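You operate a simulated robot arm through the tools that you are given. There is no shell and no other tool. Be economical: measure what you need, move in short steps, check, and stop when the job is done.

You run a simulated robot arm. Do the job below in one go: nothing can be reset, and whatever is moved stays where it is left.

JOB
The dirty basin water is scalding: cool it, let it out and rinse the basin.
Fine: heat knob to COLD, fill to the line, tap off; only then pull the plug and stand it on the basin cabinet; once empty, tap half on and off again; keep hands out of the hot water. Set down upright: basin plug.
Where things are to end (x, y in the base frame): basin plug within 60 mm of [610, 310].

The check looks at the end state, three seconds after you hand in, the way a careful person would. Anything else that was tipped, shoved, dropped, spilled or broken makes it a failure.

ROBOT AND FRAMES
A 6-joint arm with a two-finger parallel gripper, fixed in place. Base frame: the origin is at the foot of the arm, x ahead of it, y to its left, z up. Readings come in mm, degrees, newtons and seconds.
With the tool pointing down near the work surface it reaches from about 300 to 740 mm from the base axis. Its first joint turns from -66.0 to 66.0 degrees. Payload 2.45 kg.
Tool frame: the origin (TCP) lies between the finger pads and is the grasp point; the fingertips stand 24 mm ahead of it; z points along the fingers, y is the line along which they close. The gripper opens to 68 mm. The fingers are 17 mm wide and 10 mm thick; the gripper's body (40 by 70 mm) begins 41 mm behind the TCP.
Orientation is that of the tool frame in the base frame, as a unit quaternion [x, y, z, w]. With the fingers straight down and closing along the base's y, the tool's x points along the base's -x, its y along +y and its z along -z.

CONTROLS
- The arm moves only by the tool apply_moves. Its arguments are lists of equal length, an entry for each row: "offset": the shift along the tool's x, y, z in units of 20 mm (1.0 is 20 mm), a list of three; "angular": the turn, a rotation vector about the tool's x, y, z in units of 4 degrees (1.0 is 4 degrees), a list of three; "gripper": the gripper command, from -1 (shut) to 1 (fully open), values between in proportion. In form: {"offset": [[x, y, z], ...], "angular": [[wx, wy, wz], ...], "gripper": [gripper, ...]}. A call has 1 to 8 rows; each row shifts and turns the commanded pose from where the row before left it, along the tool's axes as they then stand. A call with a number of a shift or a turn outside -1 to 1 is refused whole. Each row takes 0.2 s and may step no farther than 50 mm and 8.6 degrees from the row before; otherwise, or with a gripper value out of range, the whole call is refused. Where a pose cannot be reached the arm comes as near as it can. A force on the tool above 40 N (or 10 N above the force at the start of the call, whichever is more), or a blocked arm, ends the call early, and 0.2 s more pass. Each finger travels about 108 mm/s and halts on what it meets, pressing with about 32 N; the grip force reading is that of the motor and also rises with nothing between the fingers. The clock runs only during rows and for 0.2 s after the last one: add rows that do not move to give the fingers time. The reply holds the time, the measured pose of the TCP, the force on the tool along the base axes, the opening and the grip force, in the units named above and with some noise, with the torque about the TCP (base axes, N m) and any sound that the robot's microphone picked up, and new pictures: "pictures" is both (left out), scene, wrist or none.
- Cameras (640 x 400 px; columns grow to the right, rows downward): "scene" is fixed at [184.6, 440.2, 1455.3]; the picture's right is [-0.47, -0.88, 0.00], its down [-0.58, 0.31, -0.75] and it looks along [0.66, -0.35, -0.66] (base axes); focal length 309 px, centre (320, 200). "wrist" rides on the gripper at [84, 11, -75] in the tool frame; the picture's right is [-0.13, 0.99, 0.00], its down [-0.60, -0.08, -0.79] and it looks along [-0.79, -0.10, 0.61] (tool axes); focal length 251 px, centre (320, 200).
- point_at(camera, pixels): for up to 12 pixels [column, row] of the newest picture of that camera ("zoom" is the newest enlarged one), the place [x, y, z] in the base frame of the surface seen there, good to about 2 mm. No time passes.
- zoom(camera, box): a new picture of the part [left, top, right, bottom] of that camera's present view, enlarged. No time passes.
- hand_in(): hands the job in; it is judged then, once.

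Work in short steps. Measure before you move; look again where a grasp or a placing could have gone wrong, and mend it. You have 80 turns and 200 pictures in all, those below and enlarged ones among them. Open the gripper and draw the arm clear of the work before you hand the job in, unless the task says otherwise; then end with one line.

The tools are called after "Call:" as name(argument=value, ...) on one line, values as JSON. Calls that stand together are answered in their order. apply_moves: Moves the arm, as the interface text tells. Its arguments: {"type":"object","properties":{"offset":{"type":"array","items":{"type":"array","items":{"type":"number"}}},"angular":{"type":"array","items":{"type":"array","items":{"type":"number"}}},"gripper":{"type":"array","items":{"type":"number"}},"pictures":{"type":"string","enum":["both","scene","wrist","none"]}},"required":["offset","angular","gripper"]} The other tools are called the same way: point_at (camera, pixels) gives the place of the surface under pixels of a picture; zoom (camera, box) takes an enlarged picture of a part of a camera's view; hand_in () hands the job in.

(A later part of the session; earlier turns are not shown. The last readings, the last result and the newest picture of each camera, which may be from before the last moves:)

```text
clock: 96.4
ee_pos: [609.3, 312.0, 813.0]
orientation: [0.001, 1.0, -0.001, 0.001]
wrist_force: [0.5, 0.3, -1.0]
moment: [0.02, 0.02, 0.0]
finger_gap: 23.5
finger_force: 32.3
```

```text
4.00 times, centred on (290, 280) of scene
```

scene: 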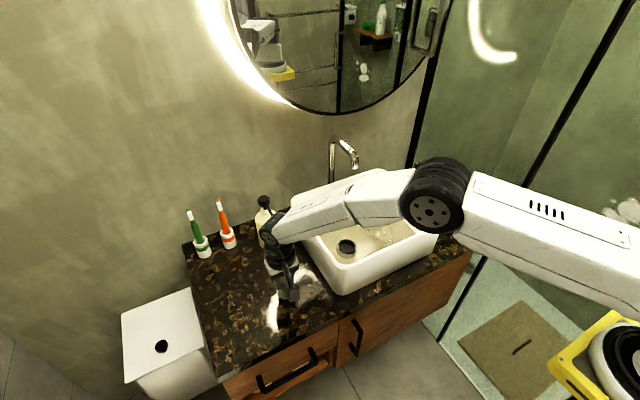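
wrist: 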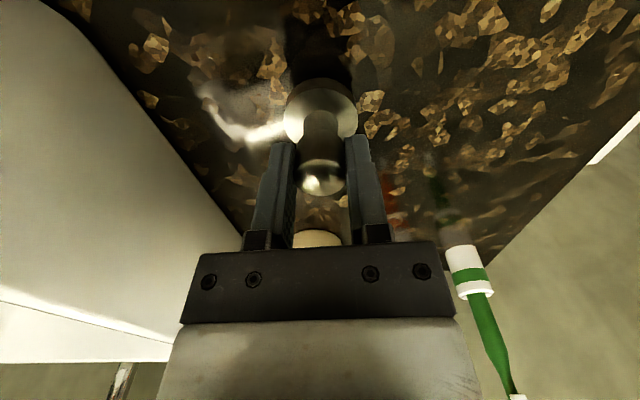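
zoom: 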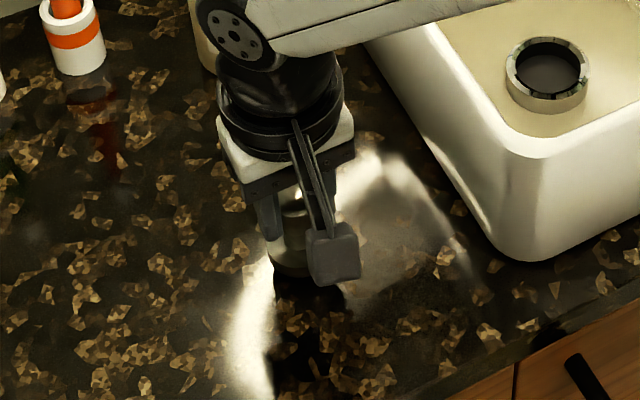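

TCP z 813, plug bottom ~19 mm above the counter. I lower in small steps until contact shows.

Call:
apply_moves(offset=[[0, 0, 0.4], [0, 0, 0.3], [0, 0, 0.1], [0, 0, 0]], angular=[[0, 0, 0], [0, 0, 0], [0, 0, 0], [0, 0, 0]], gripper=[-1, -1, -1, -1], pictures="none")

Call:
apply_moves(offset=[[0, 0, 0.07], [0, 0, 0]], angular=[[0, 0, 0], [0, 0, 0]], gripper=[-1, -1], pictures="none")

Call:
apply_moves(offset=[[0, 0, 0.05], [0, 0, 0]], angular=[[0, 0, 0], [0, 0, 0]], gripper=[-1, -1], pictures="wrist")

Call:
zoom(camera="wrist", box=[240, 60, 400, 220])

Call:
point_at(camera="zoom", pixels=[[320, 50], [320, 60], [320, 70], [250, 150], [390, 150]])

```text
clock: 97.4
ee_pos: [610.0, 311.8, 798.6]
orientation: [0.001, 1.0, 0.001, 0.003]
wrist_force: [-5.0, -1.0, 21.0]
moment: [-0.03, 0.3, 0.03]
finger_gap: 23.7
finger_force: 32.2
```

```text
clock: 98.0
ee_pos: [610.3, 311.3, 795.8]
orientation: [0.0, 1.0, 0.001, 0.003]
wrist_force: [-1.1, 2.9, 22.0]
moment: [0.06, -0.09, 0.03]
finger_gap: 23.3
finger_force: 32.1
```

```text
clock: 98.6
ee_pos: [610.8, 311.4, 796.5]
orientation: [0.001, 1.0, 0.0, 0.002]
wrist_force: [-1.1, 5.1, 22.8]
moment: [0.04, -0.1, 0.03]
finger_gap: 23.5
finger_force: 31.9
```

wrist: 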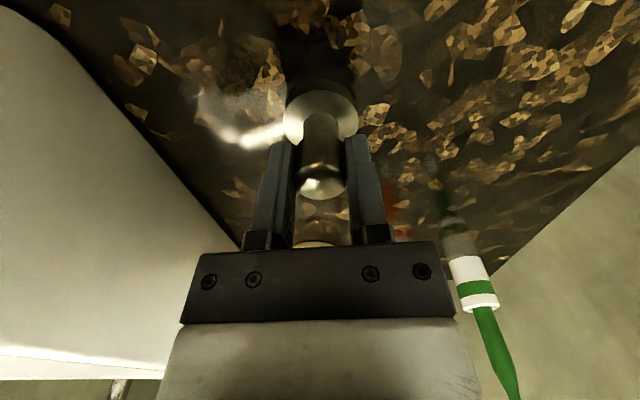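

```text
2.50 times, centred on (320, 140) of wrist
```

zoom: 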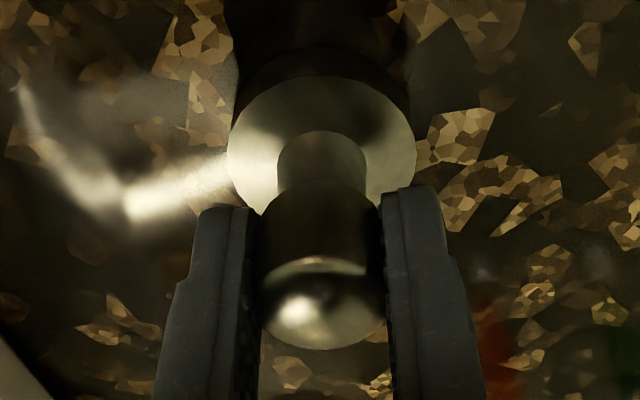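

```text
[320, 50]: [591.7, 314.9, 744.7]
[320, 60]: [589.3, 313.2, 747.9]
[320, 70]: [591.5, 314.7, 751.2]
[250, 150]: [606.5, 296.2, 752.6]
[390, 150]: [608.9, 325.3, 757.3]
```

Contact at ~22 N and the plug stands flat on the counter. I release slowly and rise.

Call:
apply_moves(offset=[[0, 0, -0.1], [0, 0, 0], [0, 0, 0], [0, 0, 0], [0, 0, 0]], angular=[[0, 0, 0], [0, 0, 0], [0, 0, 0], [0, 0, 0], [0, 0, 0]], gripper=[-0.3, 0, 0.5, 1, 1], pictures="none")

Call:
apply_moves(offset=[[0, 0, -0.5], [0, 0, -1], [0, 0, -1], [0, 0, -1], [0, 0, -1], [0, 0, -1], [0, 0, -1], [0, 0, -1]], angular=[[0, 0, 0], [0, 0, 0], [0, 0, 0], [0, 0, 0], [0, 0, 0], [0, 0, 0], [0, 0, 0], [0, 0, 0]], gripper=[1, 1, 1, 1, 1, 1, 1, 1])

Call:
zoom(camera="wrist", box=[240, 40, 400, 160])

```text
clock: 99.8
ee_pos: [610.1, 311.1, 796.2]
orientation: [0.001, 1.0, -0.001, 0.001]
wrist_force: [-0.8, 0.9, 0.2]
moment: [-0.04, -0.01, -0.01]
finger_gap: 68.0
finger_force: 0.0
```

```text
clock: 101.6
ee_pos: [609.4, 310.1, 947.4]
orientation: [0.001, 1.0, -0.002, 0.0]
wrist_force: [0.4, -0.1, -0.6]
moment: [-0.02, 0.0, 0.0]
finger_gap: 67.8
finger_force: 0.1
```

scene: 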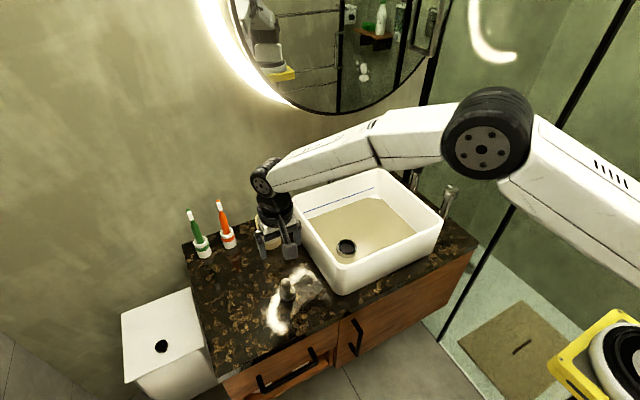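
wrist: 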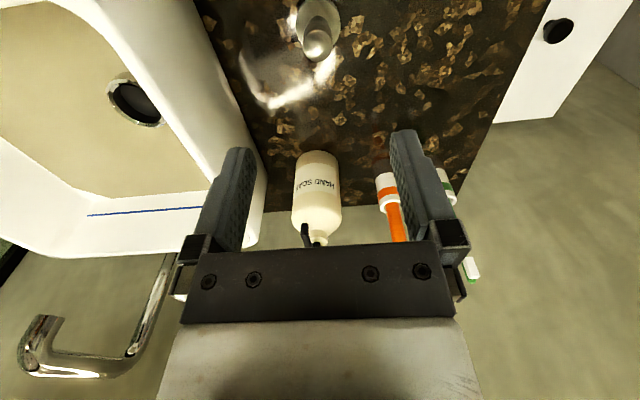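

```text
3.33 times, centred on (320, 100) of wrist
```

zoom: 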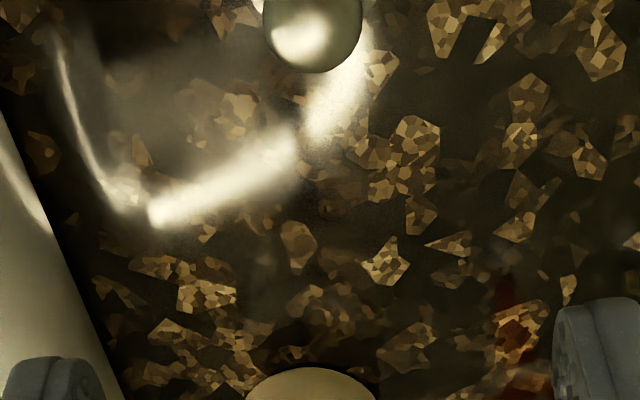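

The plug stands upright near (610,310). I travel back to above the tap knob while the basin drains.

Call:
apply_moves(offset=[[0, -1, -0.2], [0, -1, -0.2], [0, -1, -0.2], [0, -1, 0], [0, -1, 0], [0, -1, 0], [0, -1, 0], [0, -1, 0]], angular=[[0, 0, 0], [0, 0, 0], [0, 0, 0], [0, 0, 0], [0, 0, 0], [0, 0, 0], [0, 0, 0], [0, 0, 0]], gripper=[1, 1, 1, 1, 1, 1, 1, 1], pictures="none")

Call:
apply_moves(offset=[[0, -1, 0], [0, -1, 0], [0, -1, 0], [0, -1, 0], [0, -1, 0], [0, -1, 0], [0, -1, 0], [0, -1, 0]], angular=[[0, 0, 0], [0, 0, 0], [0, 0, 0], [0, 0, 0], [0, 0, 0], [0, 0, 0], [0, 0, 0], [0, 0, 0]], gripper=[1, 1, 1, 1, 1, 1, 1, 1], pictures="none")

Call:
apply_moves(offset=[[0, -1, 0], [0, -1, 0], [0, -1, 0], [0, -1, 0], [0, -1, 0], [0, -1, 0], [0, -1, 0], [0, -1, 0]], angular=[[0, 0, 0], [0, 0, 0], [0, 0, 0], [0, 0, 0], [0, 0, 0], [0, 0, 0], [0, 0, 0], [0, 0, 0]], gripper=[1, 1, 1, 1, 1, 1, 1, 1], pictures="none")

Call:
apply_moves(offset=[[0.05, -0.9, 0], [0.05, -0.9, 0], [0.05, -0.75, 0], [0, 0, 0]], angular=[[0, 0, 0], [0, 0, 0], [0, 0, 0], [0, 0, 0]], gripper=[1, 1, 1, 1])

Call:
zoom(camera="scene", box=[280, 120, 460, 300])

```text
clock: 103.4
ee_pos: [610.8, 149.9, 958.6]
orientation: [0.001, 1.0, -0.001, 0.001]
wrist_force: [-0.4, -0.7, 0.1]
moment: [0.02, 0.03, 0.02]
finger_gap: 68.1
finger_force: 0.1
```

```text
clock: 105.2
ee_pos: [608.5, -10.6, 959.6]
orientation: [0.0, 1.0, -0.001, 0.001]
wrist_force: [-0.1, 0.8, 0.4]
moment: [0.01, -0.02, 0.0]
finger_gap: 68.0
finger_force: 0.1
```

```text
clock: 107.0
ee_pos: [610.0, -168.8, 960.0]
orientation: [0.0, 1.0, -0.001, 0.0]
wrist_force: [0.1, 0.6, -1.0]
moment: [0.03, 0.01, 0.0]
finger_gap: 68.0
finger_force: 0.1
```

```text
clock: 108.0
ee_pos: [604.3, -221.2, 959.6]
orientation: [0.001, 1.0, 0.0, 0.0]
wrist_force: [0.8, -0.1, -0.5]
moment: [-0.01, 0.0, -0.01]
finger_gap: 67.7
finger_force: 0.2
```

scene: 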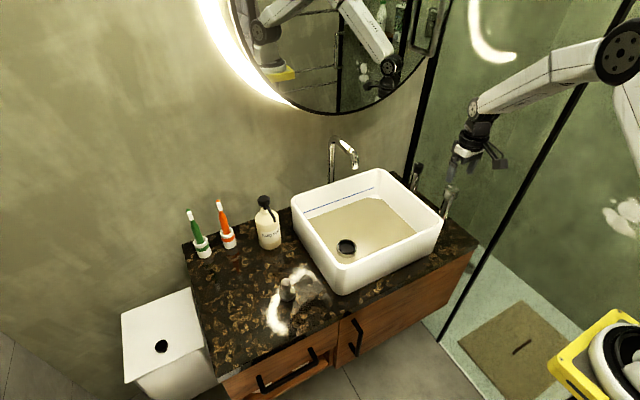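
wrist: 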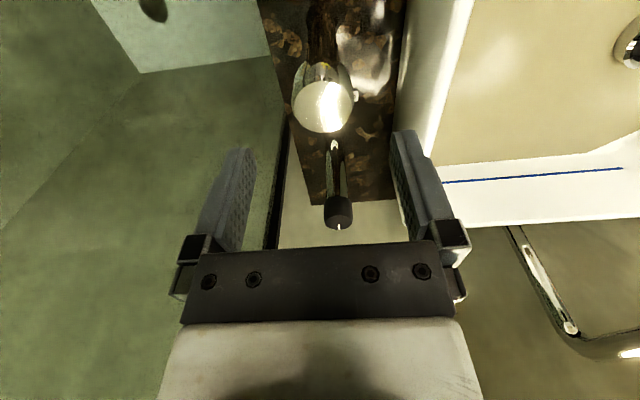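

```text
2.22 times, centred on (370, 210) of scene
```

zoom: 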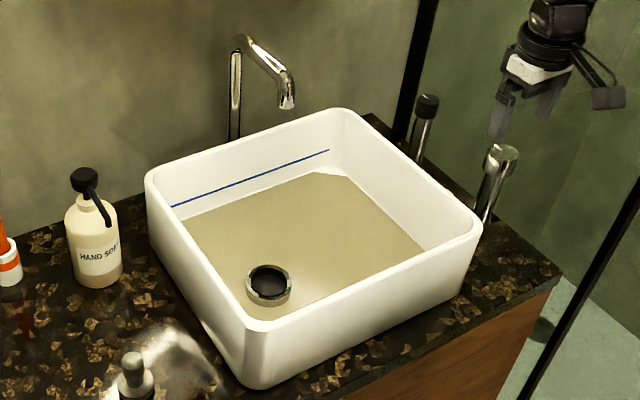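

Call:
point_at(camera="zoom", pixels=[[260, 240], [350, 230], [310, 220], [230, 210], [268, 270], [250, 280], [290, 285], [268, 302], [330, 260], [390, 240]])

Call:
apply_moves(offset=[[-0.1, 0, 0.3], [0, 0, 1], [0, 0, 1], [0, 0, 1], [0, 0, 0], [0, 0, 0], [0, 0, 0], [0, 0, 0]], angular=[[0, 0, 1], [0, 0, 1], [0, 0, 1], [0, 0, 1], [0, 0, 1], [0, 0, 1], [0, 0, 0], [0, 0, 0]], gripper=[1, 1, 1, 1, 1, 1, 1, 1], pictures="wrist")

Call:
zoom(camera="scene", box=[280, 120, 460, 300])

Call:
point_at(camera="zoom", pixels=[[260, 240], [350, 230], [310, 220], [230, 210], [330, 260], [390, 240]])

```text
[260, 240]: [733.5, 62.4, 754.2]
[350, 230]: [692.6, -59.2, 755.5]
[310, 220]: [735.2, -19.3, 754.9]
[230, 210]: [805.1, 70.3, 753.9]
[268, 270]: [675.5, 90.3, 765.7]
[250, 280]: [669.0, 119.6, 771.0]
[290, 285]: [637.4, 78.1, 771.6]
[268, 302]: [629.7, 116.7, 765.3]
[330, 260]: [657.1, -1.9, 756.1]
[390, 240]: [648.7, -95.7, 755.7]
```

```text
clock: 109.8
ee_pos: [607.1, -220.3, 893.8]
orientation: [0.208, 0.978, -0.002, 0.001]
wrist_force: [0.6, -0.1, 0.6]
moment: [0.0, 0.01, -0.05]
finger_gap: 68.1
finger_force: 0.1
```

wrist: 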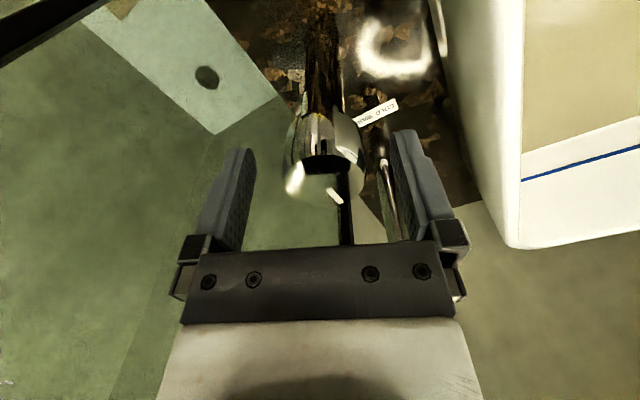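

```text
2.22 times, centred on (370, 210) of scene
```

zoom: 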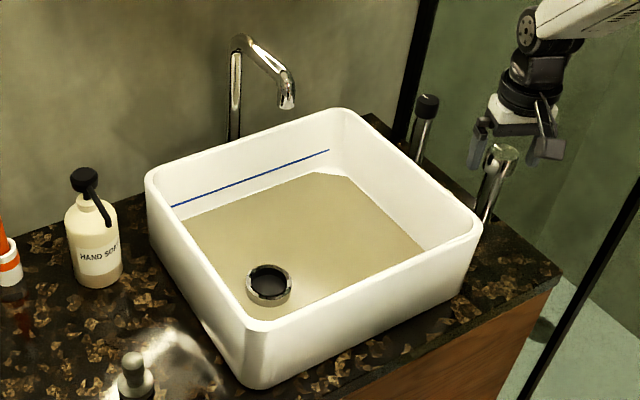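

```text
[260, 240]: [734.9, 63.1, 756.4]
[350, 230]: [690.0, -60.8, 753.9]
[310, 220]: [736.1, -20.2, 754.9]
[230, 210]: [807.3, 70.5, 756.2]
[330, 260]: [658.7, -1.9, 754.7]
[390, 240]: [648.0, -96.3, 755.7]
```

The level is stable at z≈755 over two readings (basin floor), so it is empty with dirty film left. I grip the tap and open it ~48° counter-clockwise.

Call:
apply_moves(offset=[[0, 0, 0], [0, 0, 0], [0, 0, 0], [0, 0, 0], [0, 0, 0], [0, 0, 0], [0, 0, 0]], angular=[[0, 0, 0], [0, 0, 0], [0, 0, 0], [0, 0, -1], [0, 0, -1], [0, 0, -1], [0, 0, -1]], gripper=[-1, -1, -1, -1, -1, -1, -1], pictures="none")

Call:
apply_moves(offset=[[0, 0, 0], [0, 0, 0], [0, 0, 0], [0, 0, 0], [0, 0, 0], [0, 0, 0], [0, 0, 0], [0, 0, 0]], angular=[[0, 0, -1], [0, 0, -1], [0, 0, -1], [0, 0, -1], [0, 0, -1], [0, 0, -1], [0, 0, -1], [0, 0, -1]], gripper=[-1, -1, -1, -1, -1, -1, -1, -1])

Call:
zoom(camera="scene", box=[280, 120, 460, 300])

Call:
zoom(camera="wrist", box=[240, 100, 400, 240])

```text
clock: 111.4
ee_pos: [607.9, -220.6, 893.6]
orientation: [0.069, 0.998, -0.001, 0.001]
wrist_force: [4.4, 21.6, 2.9]
moment: [0.71, -1.26, 0.07]
finger_gap: 39.3
finger_force: 44.5
```

```text
clock: 113.2
ee_pos: [608.1, -220.5, 893.9]
orientation: [-0.208, 0.978, -0.003, 0.002]
wrist_force: [10.8, 14.4, 10.2]
moment: [0.57, 0.69, 0.0]
finger_gap: 39.5
finger_force: 44.9
```

scene: 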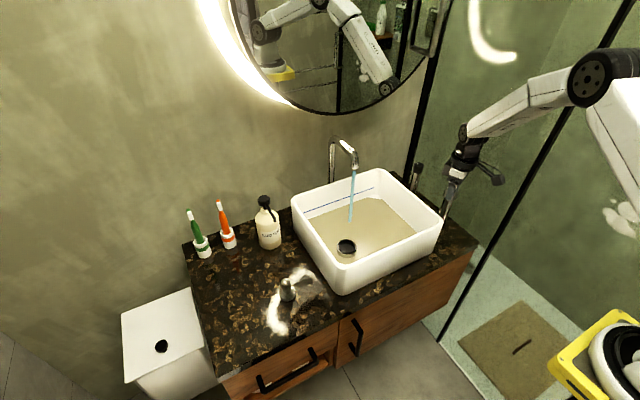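
wrist: 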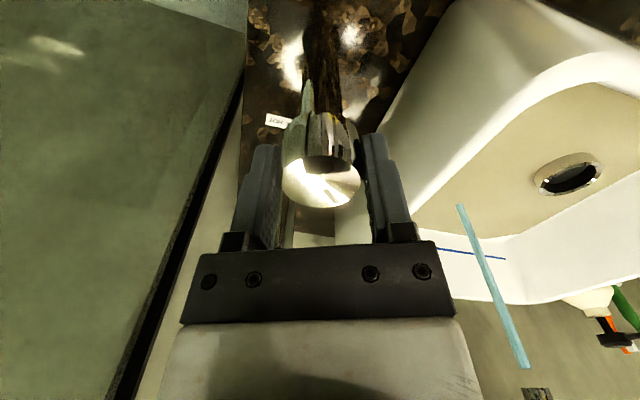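

```text
2.22 times, centred on (370, 210) of scene
```

zoom: 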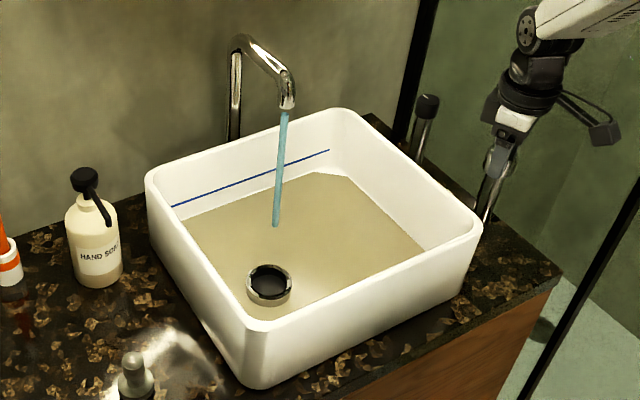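

```text
2.86 times, centred on (320, 170) of wrist
```

zoom: 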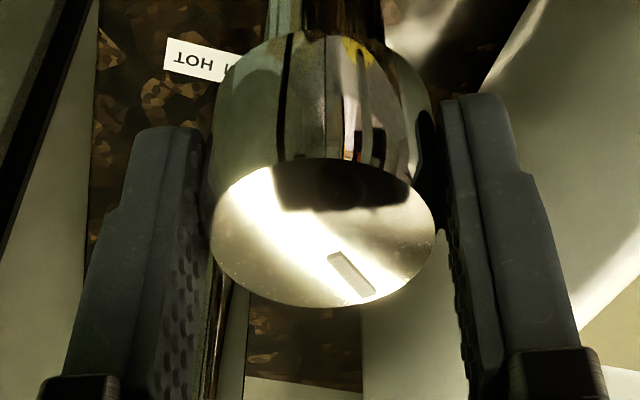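

Stream is running onto the floor; pointer at ~48°. I add 4° and wait a few seconds to see the rinse effect.

Call:
apply_moves(offset=[[0, 0, 0], [0, 0, 0], [0, 0, 0], [0, 0, 0], [0, 0, 0], [0, 0, 0], [0, 0, 0], [0, 0, 0]], angular=[[0, 0, -1], [0, 0, 0], [0, 0, 0], [0, 0, 0], [0, 0, 0], [0, 0, 0], [0, 0, 0], [0, 0, 0]], gripper=[-1, -1, 1, 1, 1, 1, 1, 1], pictures="none")

Call:
apply_moves(offset=[[0, 0, 0], [0, 0, 0], [0, 0, 0], [0, 0, 0], [0, 0, 0], [0, 0, 0], [0, 0, 0], [0, 0, 0]], angular=[[0, 0, 0], [0, 0, 0], [0, 0, 0], [0, 0, 0], [0, 0, 0], [0, 0, 0], [0, 0, 0], [0, 0, 0]], gripper=[1, 1, 1, 1, 1, 1, 1, 1], pictures="none")

Call:
apply_moves(offset=[[0, 0, 0], [0, 0, 0], [0, 0, 0], [0, 0, 0], [0, 0, 0], [0, 0, 0], [0, 0, 0], [0, 0, 0]], angular=[[0, 0, 0], [0, 0, 0], [0, 0, 0], [0, 0, 0], [0, 0, 0], [0, 0, 0], [0, 0, 0], [0, 0, 0]], gripper=[1, 1, 1, 1, 1, 1, 1, 1], pictures="none")

Call:
zoom(camera="scene", box=[280, 120, 460, 300])

Call:
point_at(camera="zoom", pixels=[[260, 240], [350, 230], [310, 220], [230, 210], [330, 260], [390, 240]])

```text
clock: 115.0
ee_pos: [607.4, -220.2, 894.0]
orientation: [-0.241, 0.97, 0.0, 0.0]
wrist_force: [-0.4, 1.1, -0.2]
moment: [0.03, 0.0, -0.02]
finger_gap: 68.0
finger_force: 0.1
```

```text
clock: 116.8
ee_pos: [608.3, -221.8, 893.7]
orientation: [-0.242, 0.97, -0.001, 0.0]
wrist_force: [0.5, 0.1, 0.2]
moment: [-0.01, 0.0, 0.02]
finger_gap: 68.1
finger_force: 0.0
```

```text
clock: 118.6
ee_pos: [607.2, -220.1, 894.5]
orientation: [-0.241, 0.97, -0.001, 0.001]
wrist_force: [0.1, 0.0, -0.4]
moment: [-0.01, -0.03, 0.03]
finger_gap: 68.1
finger_force: 0.0
```

```text
2.22 times, centred on (370, 210) of scene
```

zoom: 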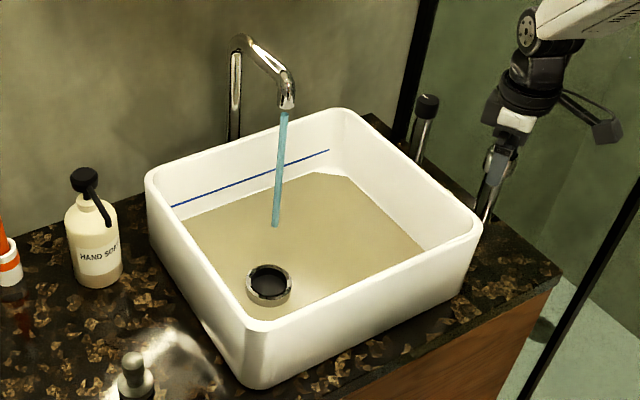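

```text
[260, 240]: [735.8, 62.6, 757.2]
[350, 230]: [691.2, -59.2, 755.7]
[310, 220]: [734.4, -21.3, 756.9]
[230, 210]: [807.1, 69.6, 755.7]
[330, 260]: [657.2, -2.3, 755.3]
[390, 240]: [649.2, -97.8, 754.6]
```

Floor remains tan after 5 s of flow. I let it rinse some seconds more and look closely.

Call:
apply_moves(offset=[[0, 0, 0], [0, 0, 0], [0, 0, 0], [0, 0, 0], [0, 0, 0], [0, 0, 0], [0, 0, 0], [0, 0, 0]], angular=[[0, 0, 0], [0, 0, 0], [0, 0, 0], [0, 0, 0], [0, 0, 0], [0, 0, 0], [0, 0, 0], [0, 0, 0]], gripper=[1, 1, 1, 1, 1, 1, 1, 1], pictures="none")

Call:
apply_moves(offset=[[0, 0, 0], [0, 0, 0], [0, 0, 0], [0, 0, 0], [0, 0, 0], [0, 0, 0], [0, 0, 0], [0, 0, 0]], angular=[[0, 0, 0], [0, 0, 0], [0, 0, 0], [0, 0, 0], [0, 0, 0], [0, 0, 0], [0, 0, 0], [0, 0, 0]], gripper=[1, 1, 1, 1, 1, 1, 1, 1], pictures="none")

Call:
apply_moves(offset=[[0, 0, 0], [0, 0, 0], [0, 0, 0], [0, 0, 0], [0, 0, 0], [0, 0, 0], [0, 0, 0], [0, 0, 0]], angular=[[0, 0, 0], [0, 0, 0], [0, 0, 0], [0, 0, 0], [0, 0, 0], [0, 0, 0], [0, 0, 0], [0, 0, 0]], gripper=[1, 1, 1, 1, 1, 1, 1, 1], pictures="wrist")

Call:
zoom(camera="scene", box=[295, 165, 445, 275])

Call:
point_at(camera="zoom", pixels=[[150, 200], [300, 200], [400, 220], [250, 130], [450, 190], [300, 250], [350, 120], [230, 300]])

```text
clock: 120.4
ee_pos: [607.7, -220.4, 894.0]
orientation: [-0.241, 0.971, -0.001, 0.001]
wrist_force: [0.1, 0.0, 0.5]
moment: [0.02, -0.01, 0.01]
finger_gap: 68.0
finger_force: 0.0
```

```text
clock: 122.2
ee_pos: [606.7, -220.4, 894.5]
orientation: [-0.241, 0.97, -0.001, 0.001]
wrist_force: [0.4, 0.1, 0.3]
moment: [0.01, -0.02, -0.01]
finger_gap: 67.9
finger_force: 0.0
```

```text
clock: 124.0
ee_pos: [607.2, -220.3, 893.4]
orientation: [-0.242, 0.97, -0.001, 0.0]
wrist_force: [-0.4, 0.2, 0.3]
moment: [0.01, 0.01, -0.02]
finger_gap: 67.9
finger_force: 0.2
```

wrist: 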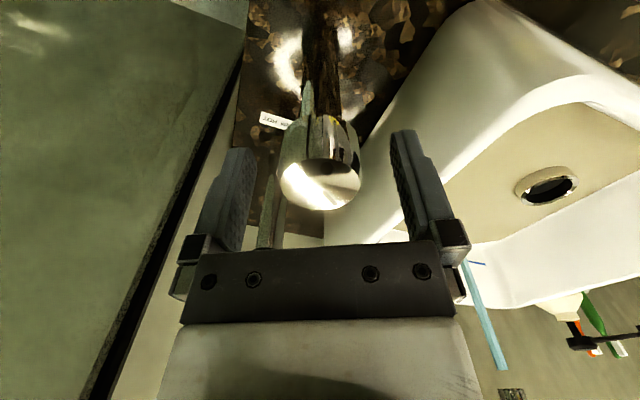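

```text
3.64 times, centred on (370, 220) of scene
```

zoom: 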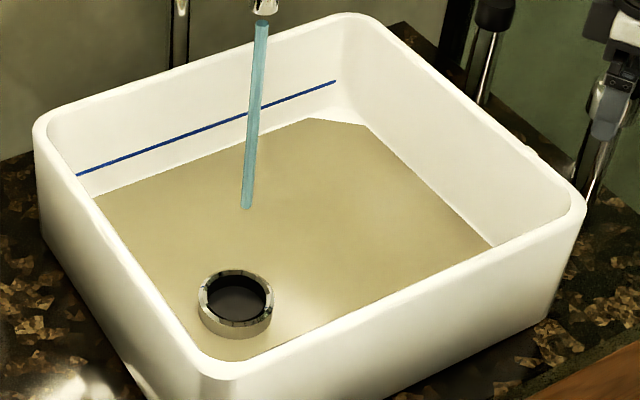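

```text
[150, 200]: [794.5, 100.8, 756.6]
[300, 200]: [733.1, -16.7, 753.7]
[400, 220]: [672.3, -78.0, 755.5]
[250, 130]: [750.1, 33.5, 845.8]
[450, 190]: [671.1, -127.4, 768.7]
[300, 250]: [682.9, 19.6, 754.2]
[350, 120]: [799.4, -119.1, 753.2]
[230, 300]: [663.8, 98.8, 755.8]
```

Level stays at the floor (755) even with the tap running, so it drains freely and has been rinsed for ~11 s. I now close the tap clockwise to its stop.

Call:
apply_moves(offset=[[0, 0, 0], [0, 0, 0], [0, 0, 0], [0, 0, 0], [0, 0, 0], [0, 0, 0], [0, 0, 0], [0, 0, 0]], angular=[[0, 0, 0], [0, 0, 0], [0, 0, 0], [0, 0, 1], [0, 0, 1], [0, 0, 1], [0, 0, 1], [0, 0, 1]], gripper=[-1, -1, -1, -1, -1, -1, -1, -1], pictures="none")

Call:
apply_moves(offset=[[0, 0, 0], [0, 0, 0], [0, 0, 0], [0, 0, 0], [0, 0, 0], [0, 0, 0], [0, 0, 0], [0, 0, 0]], angular=[[0, 0, 1], [0, 0, 1], [0, 0, 1], [0, 0, 1], [0, 0, 1], [0, 0, 1], [0, 0, 1], [0, 0, 1]], gripper=[-1, -1, -1, -1, -1, -1, -1, -1], pictures="none")

Call:
apply_moves(offset=[[0, 0, 0], [0, 0, 0], [0, 0, 0]], angular=[[0, 0, 1], [0, 0, 1], [0, 0, 0]], gripper=[-1, -1, -1])

Call:
zoom(camera="scene", box=[295, 145, 445, 275])

```text
clock: 125.8
ee_pos: [607.1, -220.4, 893.8]
orientation: [-0.067, 0.998, 0.0, 0.0]
wrist_force: [-4.0, -0.7, -2.3]
moment: [0.51, -1.02, 0.0]
finger_gap: 39.6
finger_force: 44.9
```

```text
clock: 127.6
ee_pos: [606.9, -219.0, 894.1]
orientation: [0.208, 0.978, 0.0, 0.0]
wrist_force: [2.2, 22.8, -6.0]
moment: [0.95, 0.54, 0.33]
finger_gap: 39.4
finger_force: 45.1
```

```text
clock: 128.4
ee_pos: [609.3, -217.8, 893.7]
orientation: [0.276, 0.961, 0.0, 0.002]
wrist_force: [5.6, 23.4, -5.6]
moment: [0.76, -0.24, 0.61]
finger_gap: 39.7
finger_force: 45.0
```

scene: 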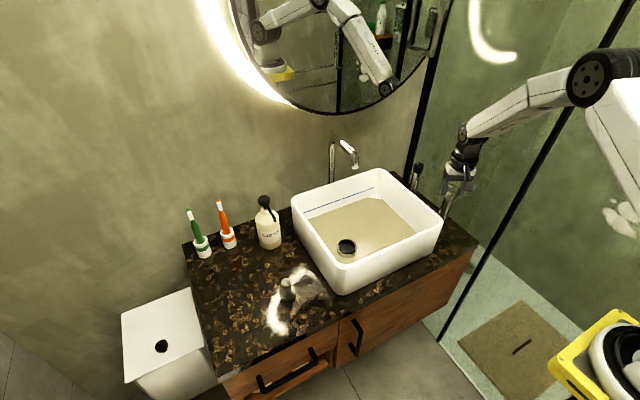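
wrist: 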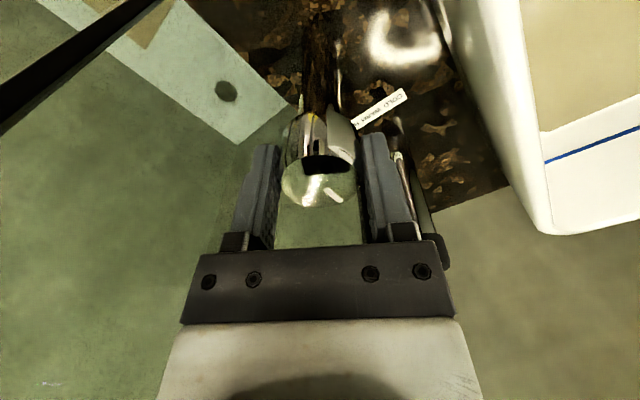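

```text
3.08 times, centred on (370, 210) of scene
```

zoom: 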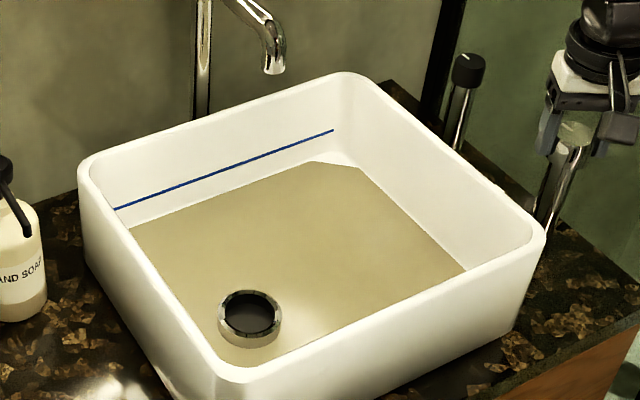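

Tap is off with the pointer at its stop. I release, rise and draw back, viewing the whole scene once more.

Call:
apply_moves(offset=[[0, 0, 0], [0, 0, 0], [0, 0, -1], [0, 0, -1], [0, 0, -1], [0, 0, -1], [0, 0, -1], [0, 0, -1]], angular=[[0, 0, 0], [0, 0, 0], [0, 0, 0], [0, 0, 0], [0, 0, -1], [0, 0, -1], [0, 0, -1], [0, 0, -1]], gripper=[1, 1, 1, 1, 1, 1, 1, 1], pictures="none")

Call:
apply_moves(offset=[[0.5, 1, -1], [0.5, 1, -1], [0.5, 1, -1], [0.5, 1, -1], [0.5, 1, -1], [0.5, 1, 0], [0.5, 1, 0], [0.5, 1, 0]], angular=[[0, 0, -1], [0, 0, -1], [0, 0, -1], [0, 0, -1], [0, 0, 0], [0, 0, 0], [0, 0, 0], [0, 0, 0]], gripper=[1, 1, 1, 1, 1, 1, 1, 1])

Call:
zoom(camera="scene", box=[230, 145, 470, 315])

Call:
zoom(camera="wrist", box=[200, 0, 500, 190])

Call:
zoom(camera="scene", box=[400, 150, 480, 220])

```text
clock: 130.2
ee_pos: [606.0, -220.1, 1016.4]
orientation: [0.14, 0.99, -0.001, 0.001]
wrist_force: [0.5, -0.9, 0.1]
moment: [0.0, 0.02, 0.03]
finger_gap: 67.8
finger_force: 0.0
```

```text
clock: 132.0
ee_pos: [539.3, -54.7, 1114.0]
orientation: [0.001, 1.0, -0.001, 0.001]
wrist_force: [0.4, 0.3, -0.3]
moment: [0.01, 0.03, -0.05]
finger_gap: 67.9
finger_force: 0.0
```

scene: 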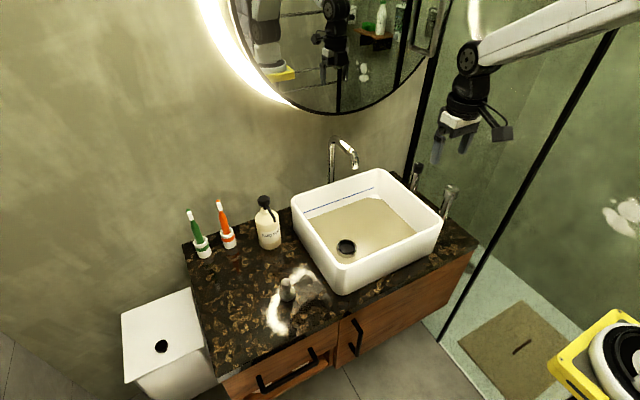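
wrist: 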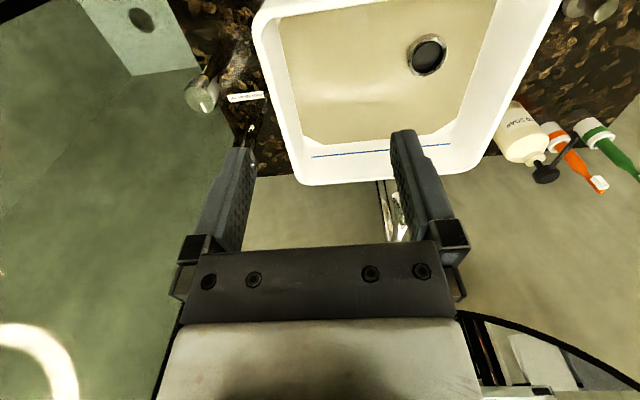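

```text
2.35 times, centred on (350, 230) of scene
```

zoom: 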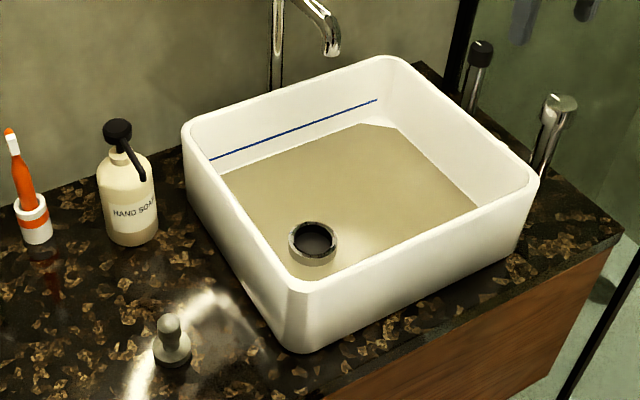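

```text
2.11 times, centred on (350, 95) of wrist
```

zoom: 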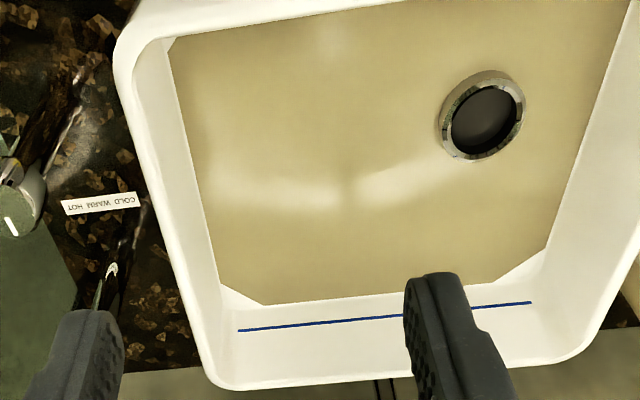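

```text
5.71 times, centred on (440, 185) of scene
```

zoom: 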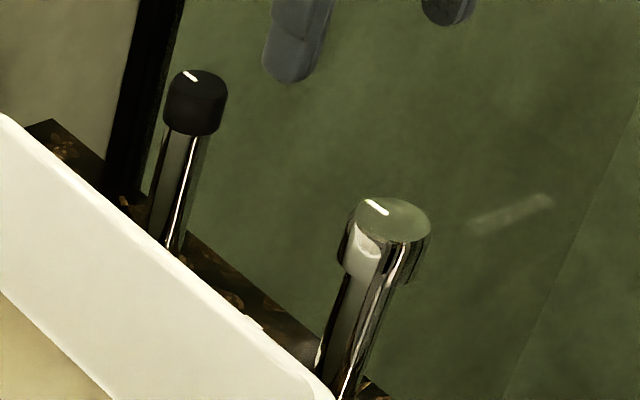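

The tan sheet has cut corners with white visible beyond. I check whether it is a residue lying above the real floor.

Call:
zoom(camera="wrist", box=[290, 110, 350, 160])

Call:
point_at(camera="wrist", pixels=[[312, 142], [309, 140], [316, 143], [330, 135], [350, 100], [400, 100], [330, 60], [428, 55], [300, 60], [440, 100], [448, 133], [320, 141]])

```text
8.00 times, centred on (320, 135) of wrist
```

zoom: 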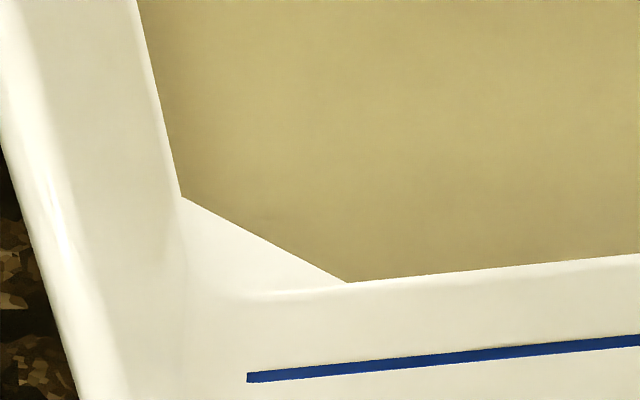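

```text
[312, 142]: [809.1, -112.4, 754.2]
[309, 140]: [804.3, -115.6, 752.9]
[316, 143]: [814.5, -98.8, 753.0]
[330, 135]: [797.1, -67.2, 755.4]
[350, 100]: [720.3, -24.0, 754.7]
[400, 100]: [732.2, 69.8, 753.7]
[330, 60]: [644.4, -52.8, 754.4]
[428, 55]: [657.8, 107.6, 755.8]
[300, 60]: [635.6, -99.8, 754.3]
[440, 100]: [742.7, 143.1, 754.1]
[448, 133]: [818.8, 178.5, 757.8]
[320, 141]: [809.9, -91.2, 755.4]
```

The tan sheet lies at most ~1 mm above the white floor. I wait some seconds to see whether the remainder runs off.

Call:
apply_moves(offset=[[0, 0, 0], [0, 0, 0], [0, 0, 0], [0, 0, 0], [0, 0, 0], [0, 0, 0], [0, 0, 0], [0, 0, 0]], angular=[[0, 0, 0], [0, 0, 0], [0, 0, 0], [0, 0, 0], [0, 0, 0], [0, 0, 0], [0, 0, 0], [0, 0, 0]], gripper=[1, 1, 1, 1, 1, 1, 1, 1], pictures="none")

Call:
apply_moves(offset=[[0, 0, 0], [0, 0, 0], [0, 0, 0], [0, 0, 0], [0, 0, 0], [0, 0, 0], [0, 0, 0], [0, 0, 0]], angular=[[0, 0, 0], [0, 0, 0], [0, 0, 0], [0, 0, 0], [0, 0, 0], [0, 0, 0], [0, 0, 0], [0, 0, 0]], gripper=[1, 1, 1, 1, 1, 1, 1, 1], pictures="none")

Call:
apply_moves(offset=[[0, 0, 0], [0, 0, 0], [0, 0, 0], [0, 0, 0], [0, 0, 0], [0, 0, 0], [0, 0, 0], [0, 0, 0]], angular=[[0, 0, 0], [0, 0, 0], [0, 0, 0], [0, 0, 0], [0, 0, 0], [0, 0, 0], [0, 0, 0], [0, 0, 0]], gripper=[1, 1, 1, 1, 1, 1, 1, 1], pictures="wrist")

Call:
zoom(camera="wrist", box=[250, 0, 550, 190])

Call:
point_at(camera="wrist", pixels=[[312, 142], [330, 135], [350, 100], [400, 100], [330, 60], [370, 60], [300, 60], [440, 100], [360, 120], [380, 80], [430, 80], [320, 100]])

```text
clock: 133.8
ee_pos: [538.2, -54.7, 1113.9]
orientation: [0.001, 1.0, -0.001, 0.001]
wrist_force: [-0.1, -0.7, -1.1]
moment: [-0.03, -0.01, -0.01]
finger_gap: 68.1
finger_force: 0.0
```

```text
clock: 135.6
ee_pos: [538.5, -55.4, 1114.3]
orientation: [0.001, 1.0, -0.001, 0.001]
wrist_force: [0.2, 0.0, 0.4]
moment: [0.04, 0.02, 0.0]
finger_gap: 67.8
finger_force: 0.1
```

```text
clock: 137.4
ee_pos: [538.6, -55.2, 1114.1]
orientation: [0.001, 1.0, -0.001, 0.001]
wrist_force: [-0.6, 0.2, -0.4]
moment: [0.0, 0.02, -0.01]
finger_gap: 68.1
finger_force: 0.1
```

wrist: 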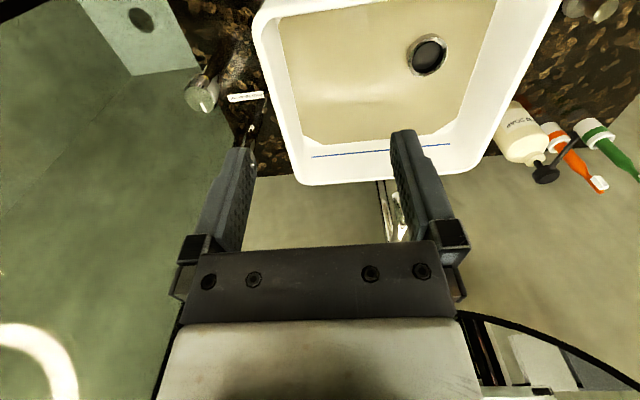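

```text
2.11 times, centred on (400, 95) of wrist
```

zoom: 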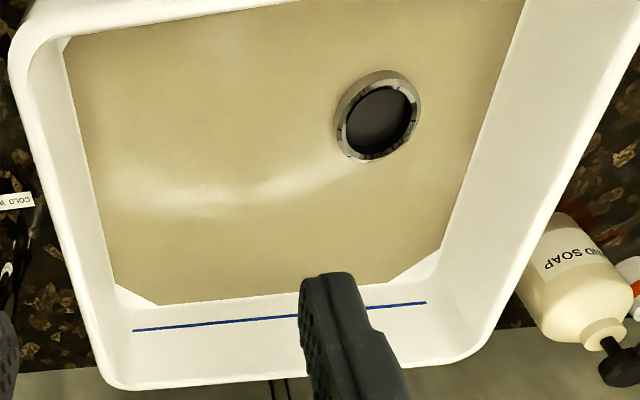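

```text
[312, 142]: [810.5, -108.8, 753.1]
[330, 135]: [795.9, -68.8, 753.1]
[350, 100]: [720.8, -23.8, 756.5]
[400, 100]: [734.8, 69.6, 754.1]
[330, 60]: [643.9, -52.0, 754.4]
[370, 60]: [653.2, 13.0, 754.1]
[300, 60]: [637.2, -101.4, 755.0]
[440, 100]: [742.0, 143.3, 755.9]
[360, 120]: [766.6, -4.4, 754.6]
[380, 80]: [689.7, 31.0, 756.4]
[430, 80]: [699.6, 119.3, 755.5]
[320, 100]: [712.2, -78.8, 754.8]
```

The tan film has not changed at all, so the rinse may have been a touch under "half". I go back for a second rinse, opened slightly further (~60°), and watch the film.

Call:
apply_moves(offset=[[-0.5, -1, 0.5], [-0.5, -1, 0.5], [-0.5, -1, 0.5], [-0.5, -1, 0.5], [-0.5, -1, 0.5], [-0.5, -1, 0.5], [-0.4, -1, 0.5], [0, -1, 0.5]], angular=[[0, 0, 0], [0, 0, 0], [0, 0, 0], [0, 0, 0], [0, 0, 0], [0, 0, 0], [0, 0, 0], [0, 0, 0]], gripper=[1, 1, 1, 1, 1, 1, 1, 1], pictures="none")

Call:
apply_moves(offset=[[0, -0.3, 1], [0, 0, 1], [0, 0, 1], [0, 0, 0.5], [0, 0, 0], [0, 0, 0], [0, 0, 0], [0, 0, 0]], angular=[[0, 0, 1], [0, 0, 1], [0, 0, 1], [0, 0, 1], [0, 0, 1], [0, 0, 1], [0, 0, 1], [0, 0, 1]], gripper=[1, 1, 1, 1, 1, 1, 1, 1], pictures="wrist")

```text
clock: 139.2
ee_pos: [606.2, -216.1, 1033.0]
orientation: [0.001, 1.0, -0.001, 0.0]
wrist_force: [-0.6, -0.4, -0.4]
moment: [0.0, -0.02, -0.01]
finger_gap: 68.3
finger_force: 0.0
```

```text
clock: 141.0
ee_pos: [611.5, -219.8, 964.8]
orientation: [0.277, 0.961, -0.001, 0.001]
wrist_force: [-0.1, -0.6, 0.5]
moment: [-0.03, -0.02, 0.05]
finger_gap: 68.1
finger_force: 0.1
```

wrist: 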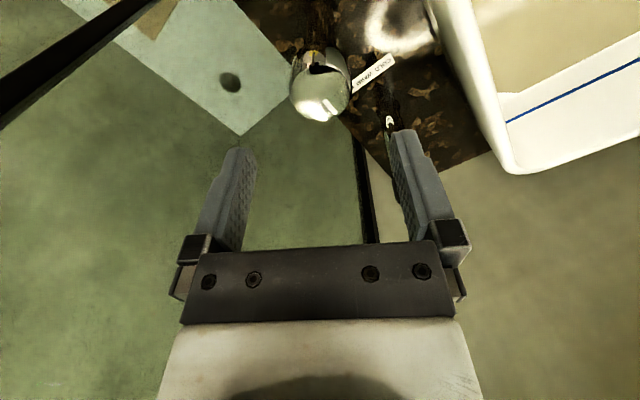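

Over the knob with yaw +32°, x about 4 mm too far. I correct, descend, and grip.

Call:
apply_moves(offset=[[0.15, -0.12, 0.55], [0, 0, 1], [0, 0, 1], [0, 0, 1], [0, 0, 0], [0, 0, 0], [0, 0, 0], [0, 0, 0]], angular=[[0, 0, 0], [0, 0, 0], [0, 0, 0], [0, 0, 0], [0, 0, 0], [0, 0, 0], [0, 0, 0], [0, 0, 0]], gripper=[1, 1, 1, 1, 1, -1, -1, -1], pictures="none")

Call:
apply_moves(offset=[[0, 0, 0], [0, 0, 0], [0, 0, 0], [0, 0, 0], [0, 0, 0], [0, 0, 0], [0, 0, 0], [0, 0, 0]], angular=[[0, 0, -1], [0, 0, -1], [0, 0, -1], [0, 0, -1], [0, 0, -1], [0, 0, -1], [0, 0, -1], [0, 0, -1]], gripper=[-1, -1, -1, -1, -1, -1, -1, -1], pictures="none")

Call:
apply_moves(offset=[[0, 0, 0], [0, 0, 0], [0, 0, 0], [0, 0, 0], [0, 0, 0], [0, 0, 0], [0, 0, 0], [0, 0, 0]], angular=[[0, 0, -1], [0, 0, -1], [0, 0, -1], [0, 0, -1], [0, 0, -1], [0, 0, -1], [0, 0, -1], [0, 0, 0]], gripper=[-1, -1, -1, -1, -1, -1, -1, -1], pictures="wrist")

Call:
zoom(camera="scene", box=[280, 120, 460, 300])

Call:
zoom(camera="wrist", box=[240, 100, 400, 240])

Call:
point_at(camera="zoom", pixels=[[330, 255], [375, 292], [350, 270], [215, 235], [430, 235]])

```text
clock: 142.8
ee_pos: [608.4, -218.7, 892.2]
orientation: [0.275, 0.961, 0.0, 0.0]
wrist_force: [17.3, 28.8, -5.2]
moment: [-0.09, -0.22, 0.08]
finger_gap: 39.9
finger_force: 45.4
```

```text
clock: 144.6
ee_pos: [606.7, -220.1, 893.7]
orientation: [0.0, 1.0, -0.001, 0.002]
wrist_force: [20.1, 17.6, -14.7]
moment: [0.48, -0.64, 0.02]
finger_gap: 39.4
finger_force: 45.2
```

```text
clock: 146.4
ee_pos: [607.3, -223.2, 891.5]
orientation: [-0.242, 0.97, -0.001, -0.001]
wrist_force: [4.7, 4.8, -2.8]
moment: [0.07, 1.37, -0.01]
finger_gap: 39.2
finger_force: 44.7
```

wrist: 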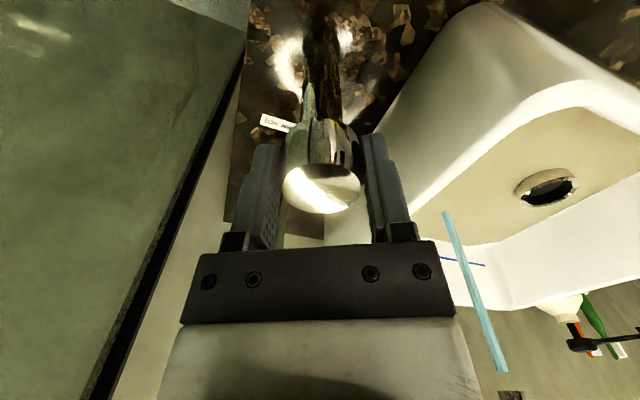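

```text
2.22 times, centred on (370, 210) of scene
```

zoom: 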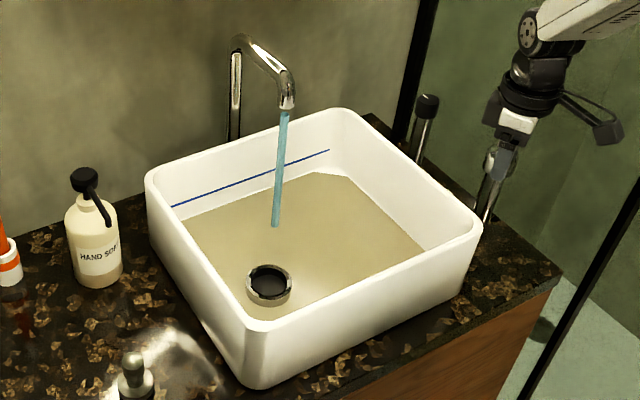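

```text
2.86 times, centred on (320, 170) of wrist
```

zoom: 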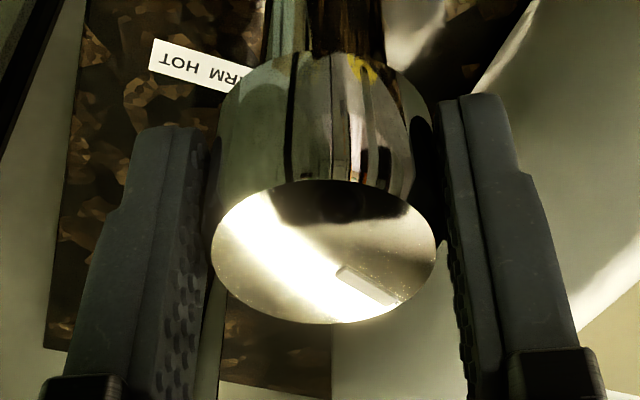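

```text
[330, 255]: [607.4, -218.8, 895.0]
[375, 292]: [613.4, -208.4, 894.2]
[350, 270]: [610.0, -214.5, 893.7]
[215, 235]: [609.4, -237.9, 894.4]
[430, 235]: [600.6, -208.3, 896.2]
```

Pointer is ~60° with a slightly thicker cold stream and no splashing. I let it rinse ~7 s and look.

Call:
apply_moves(offset=[[0, 0, 0], [0, 0, 0], [0, 0, 0], [0, 0, 0], [0, 0, 0], [0, 0, 0], [0, 0, 0], [0, 0, 0]], angular=[[0, 0, 0], [0, 0, 0], [0, 0, 0], [0, 0, 0], [0, 0, 0], [0, 0, 0], [0, 0, 0], [0, 0, 0]], gripper=[1, 1, 1, 1, 1, 1, 1, 1], pictures="none")

Call:
apply_moves(offset=[[0, 0, 0], [0, 0, 0], [0, 0, 0], [0, 0, 0], [0, 0, 0], [0, 0, 0], [0, 0, 0], [0, 0, 0]], angular=[[0, 0, 0], [0, 0, 0], [0, 0, 0], [0, 0, 0], [0, 0, 0], [0, 0, 0], [0, 0, 0], [0, 0, 0]], gripper=[1, 1, 1, 1, 1, 1, 1, 1], pictures="none")

Call:
apply_moves(offset=[[0, 0, 0], [0, 0, 0], [0, 0, 0], [0, 0, 0], [0, 0, 0], [0, 0, 0], [0, 0, 0], [0, 0, 0]], angular=[[0, 0, 0], [0, 0, 0], [0, 0, 0], [0, 0, 0], [0, 0, 0], [0, 0, 0], [0, 0, 0], [0, 0, 0]], gripper=[1, 1, 1, 1, 1, 1, 1, 1], pictures="none")

Call:
zoom(camera="scene", box=[280, 120, 460, 300])

```text
clock: 148.2
ee_pos: [606.8, -221.1, 893.3]
orientation: [-0.242, 0.97, -0.001, 0.0]
wrist_force: [0.0, -0.3, 0.0]
moment: [0.02, 0.0, 0.02]
finger_gap: 67.9
finger_force: 0.1
```

```text
clock: 150.0
ee_pos: [604.3, -221.8, 893.5]
orientation: [-0.241, 0.97, -0.001, 0.0]
wrist_force: [-0.8, 0.5, -0.1]
moment: [-0.01, 0.0, 0.0]
finger_gap: 68.1
finger_force: 0.2
```

```text
clock: 151.8
ee_pos: [605.5, -221.8, 893.7]
orientation: [-0.241, 0.971, -0.001, 0.0]
wrist_force: [0.8, 0.5, -0.7]
moment: [0.0, 0.01, -0.05]
finger_gap: 67.9
finger_force: 0.1
```

```text
2.22 times, centred on (370, 210) of scene
```

zoom: 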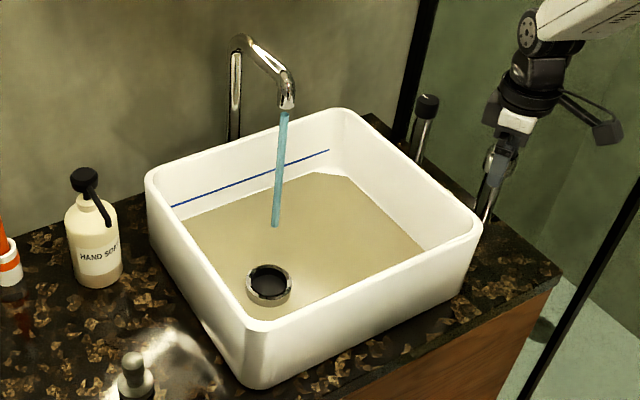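

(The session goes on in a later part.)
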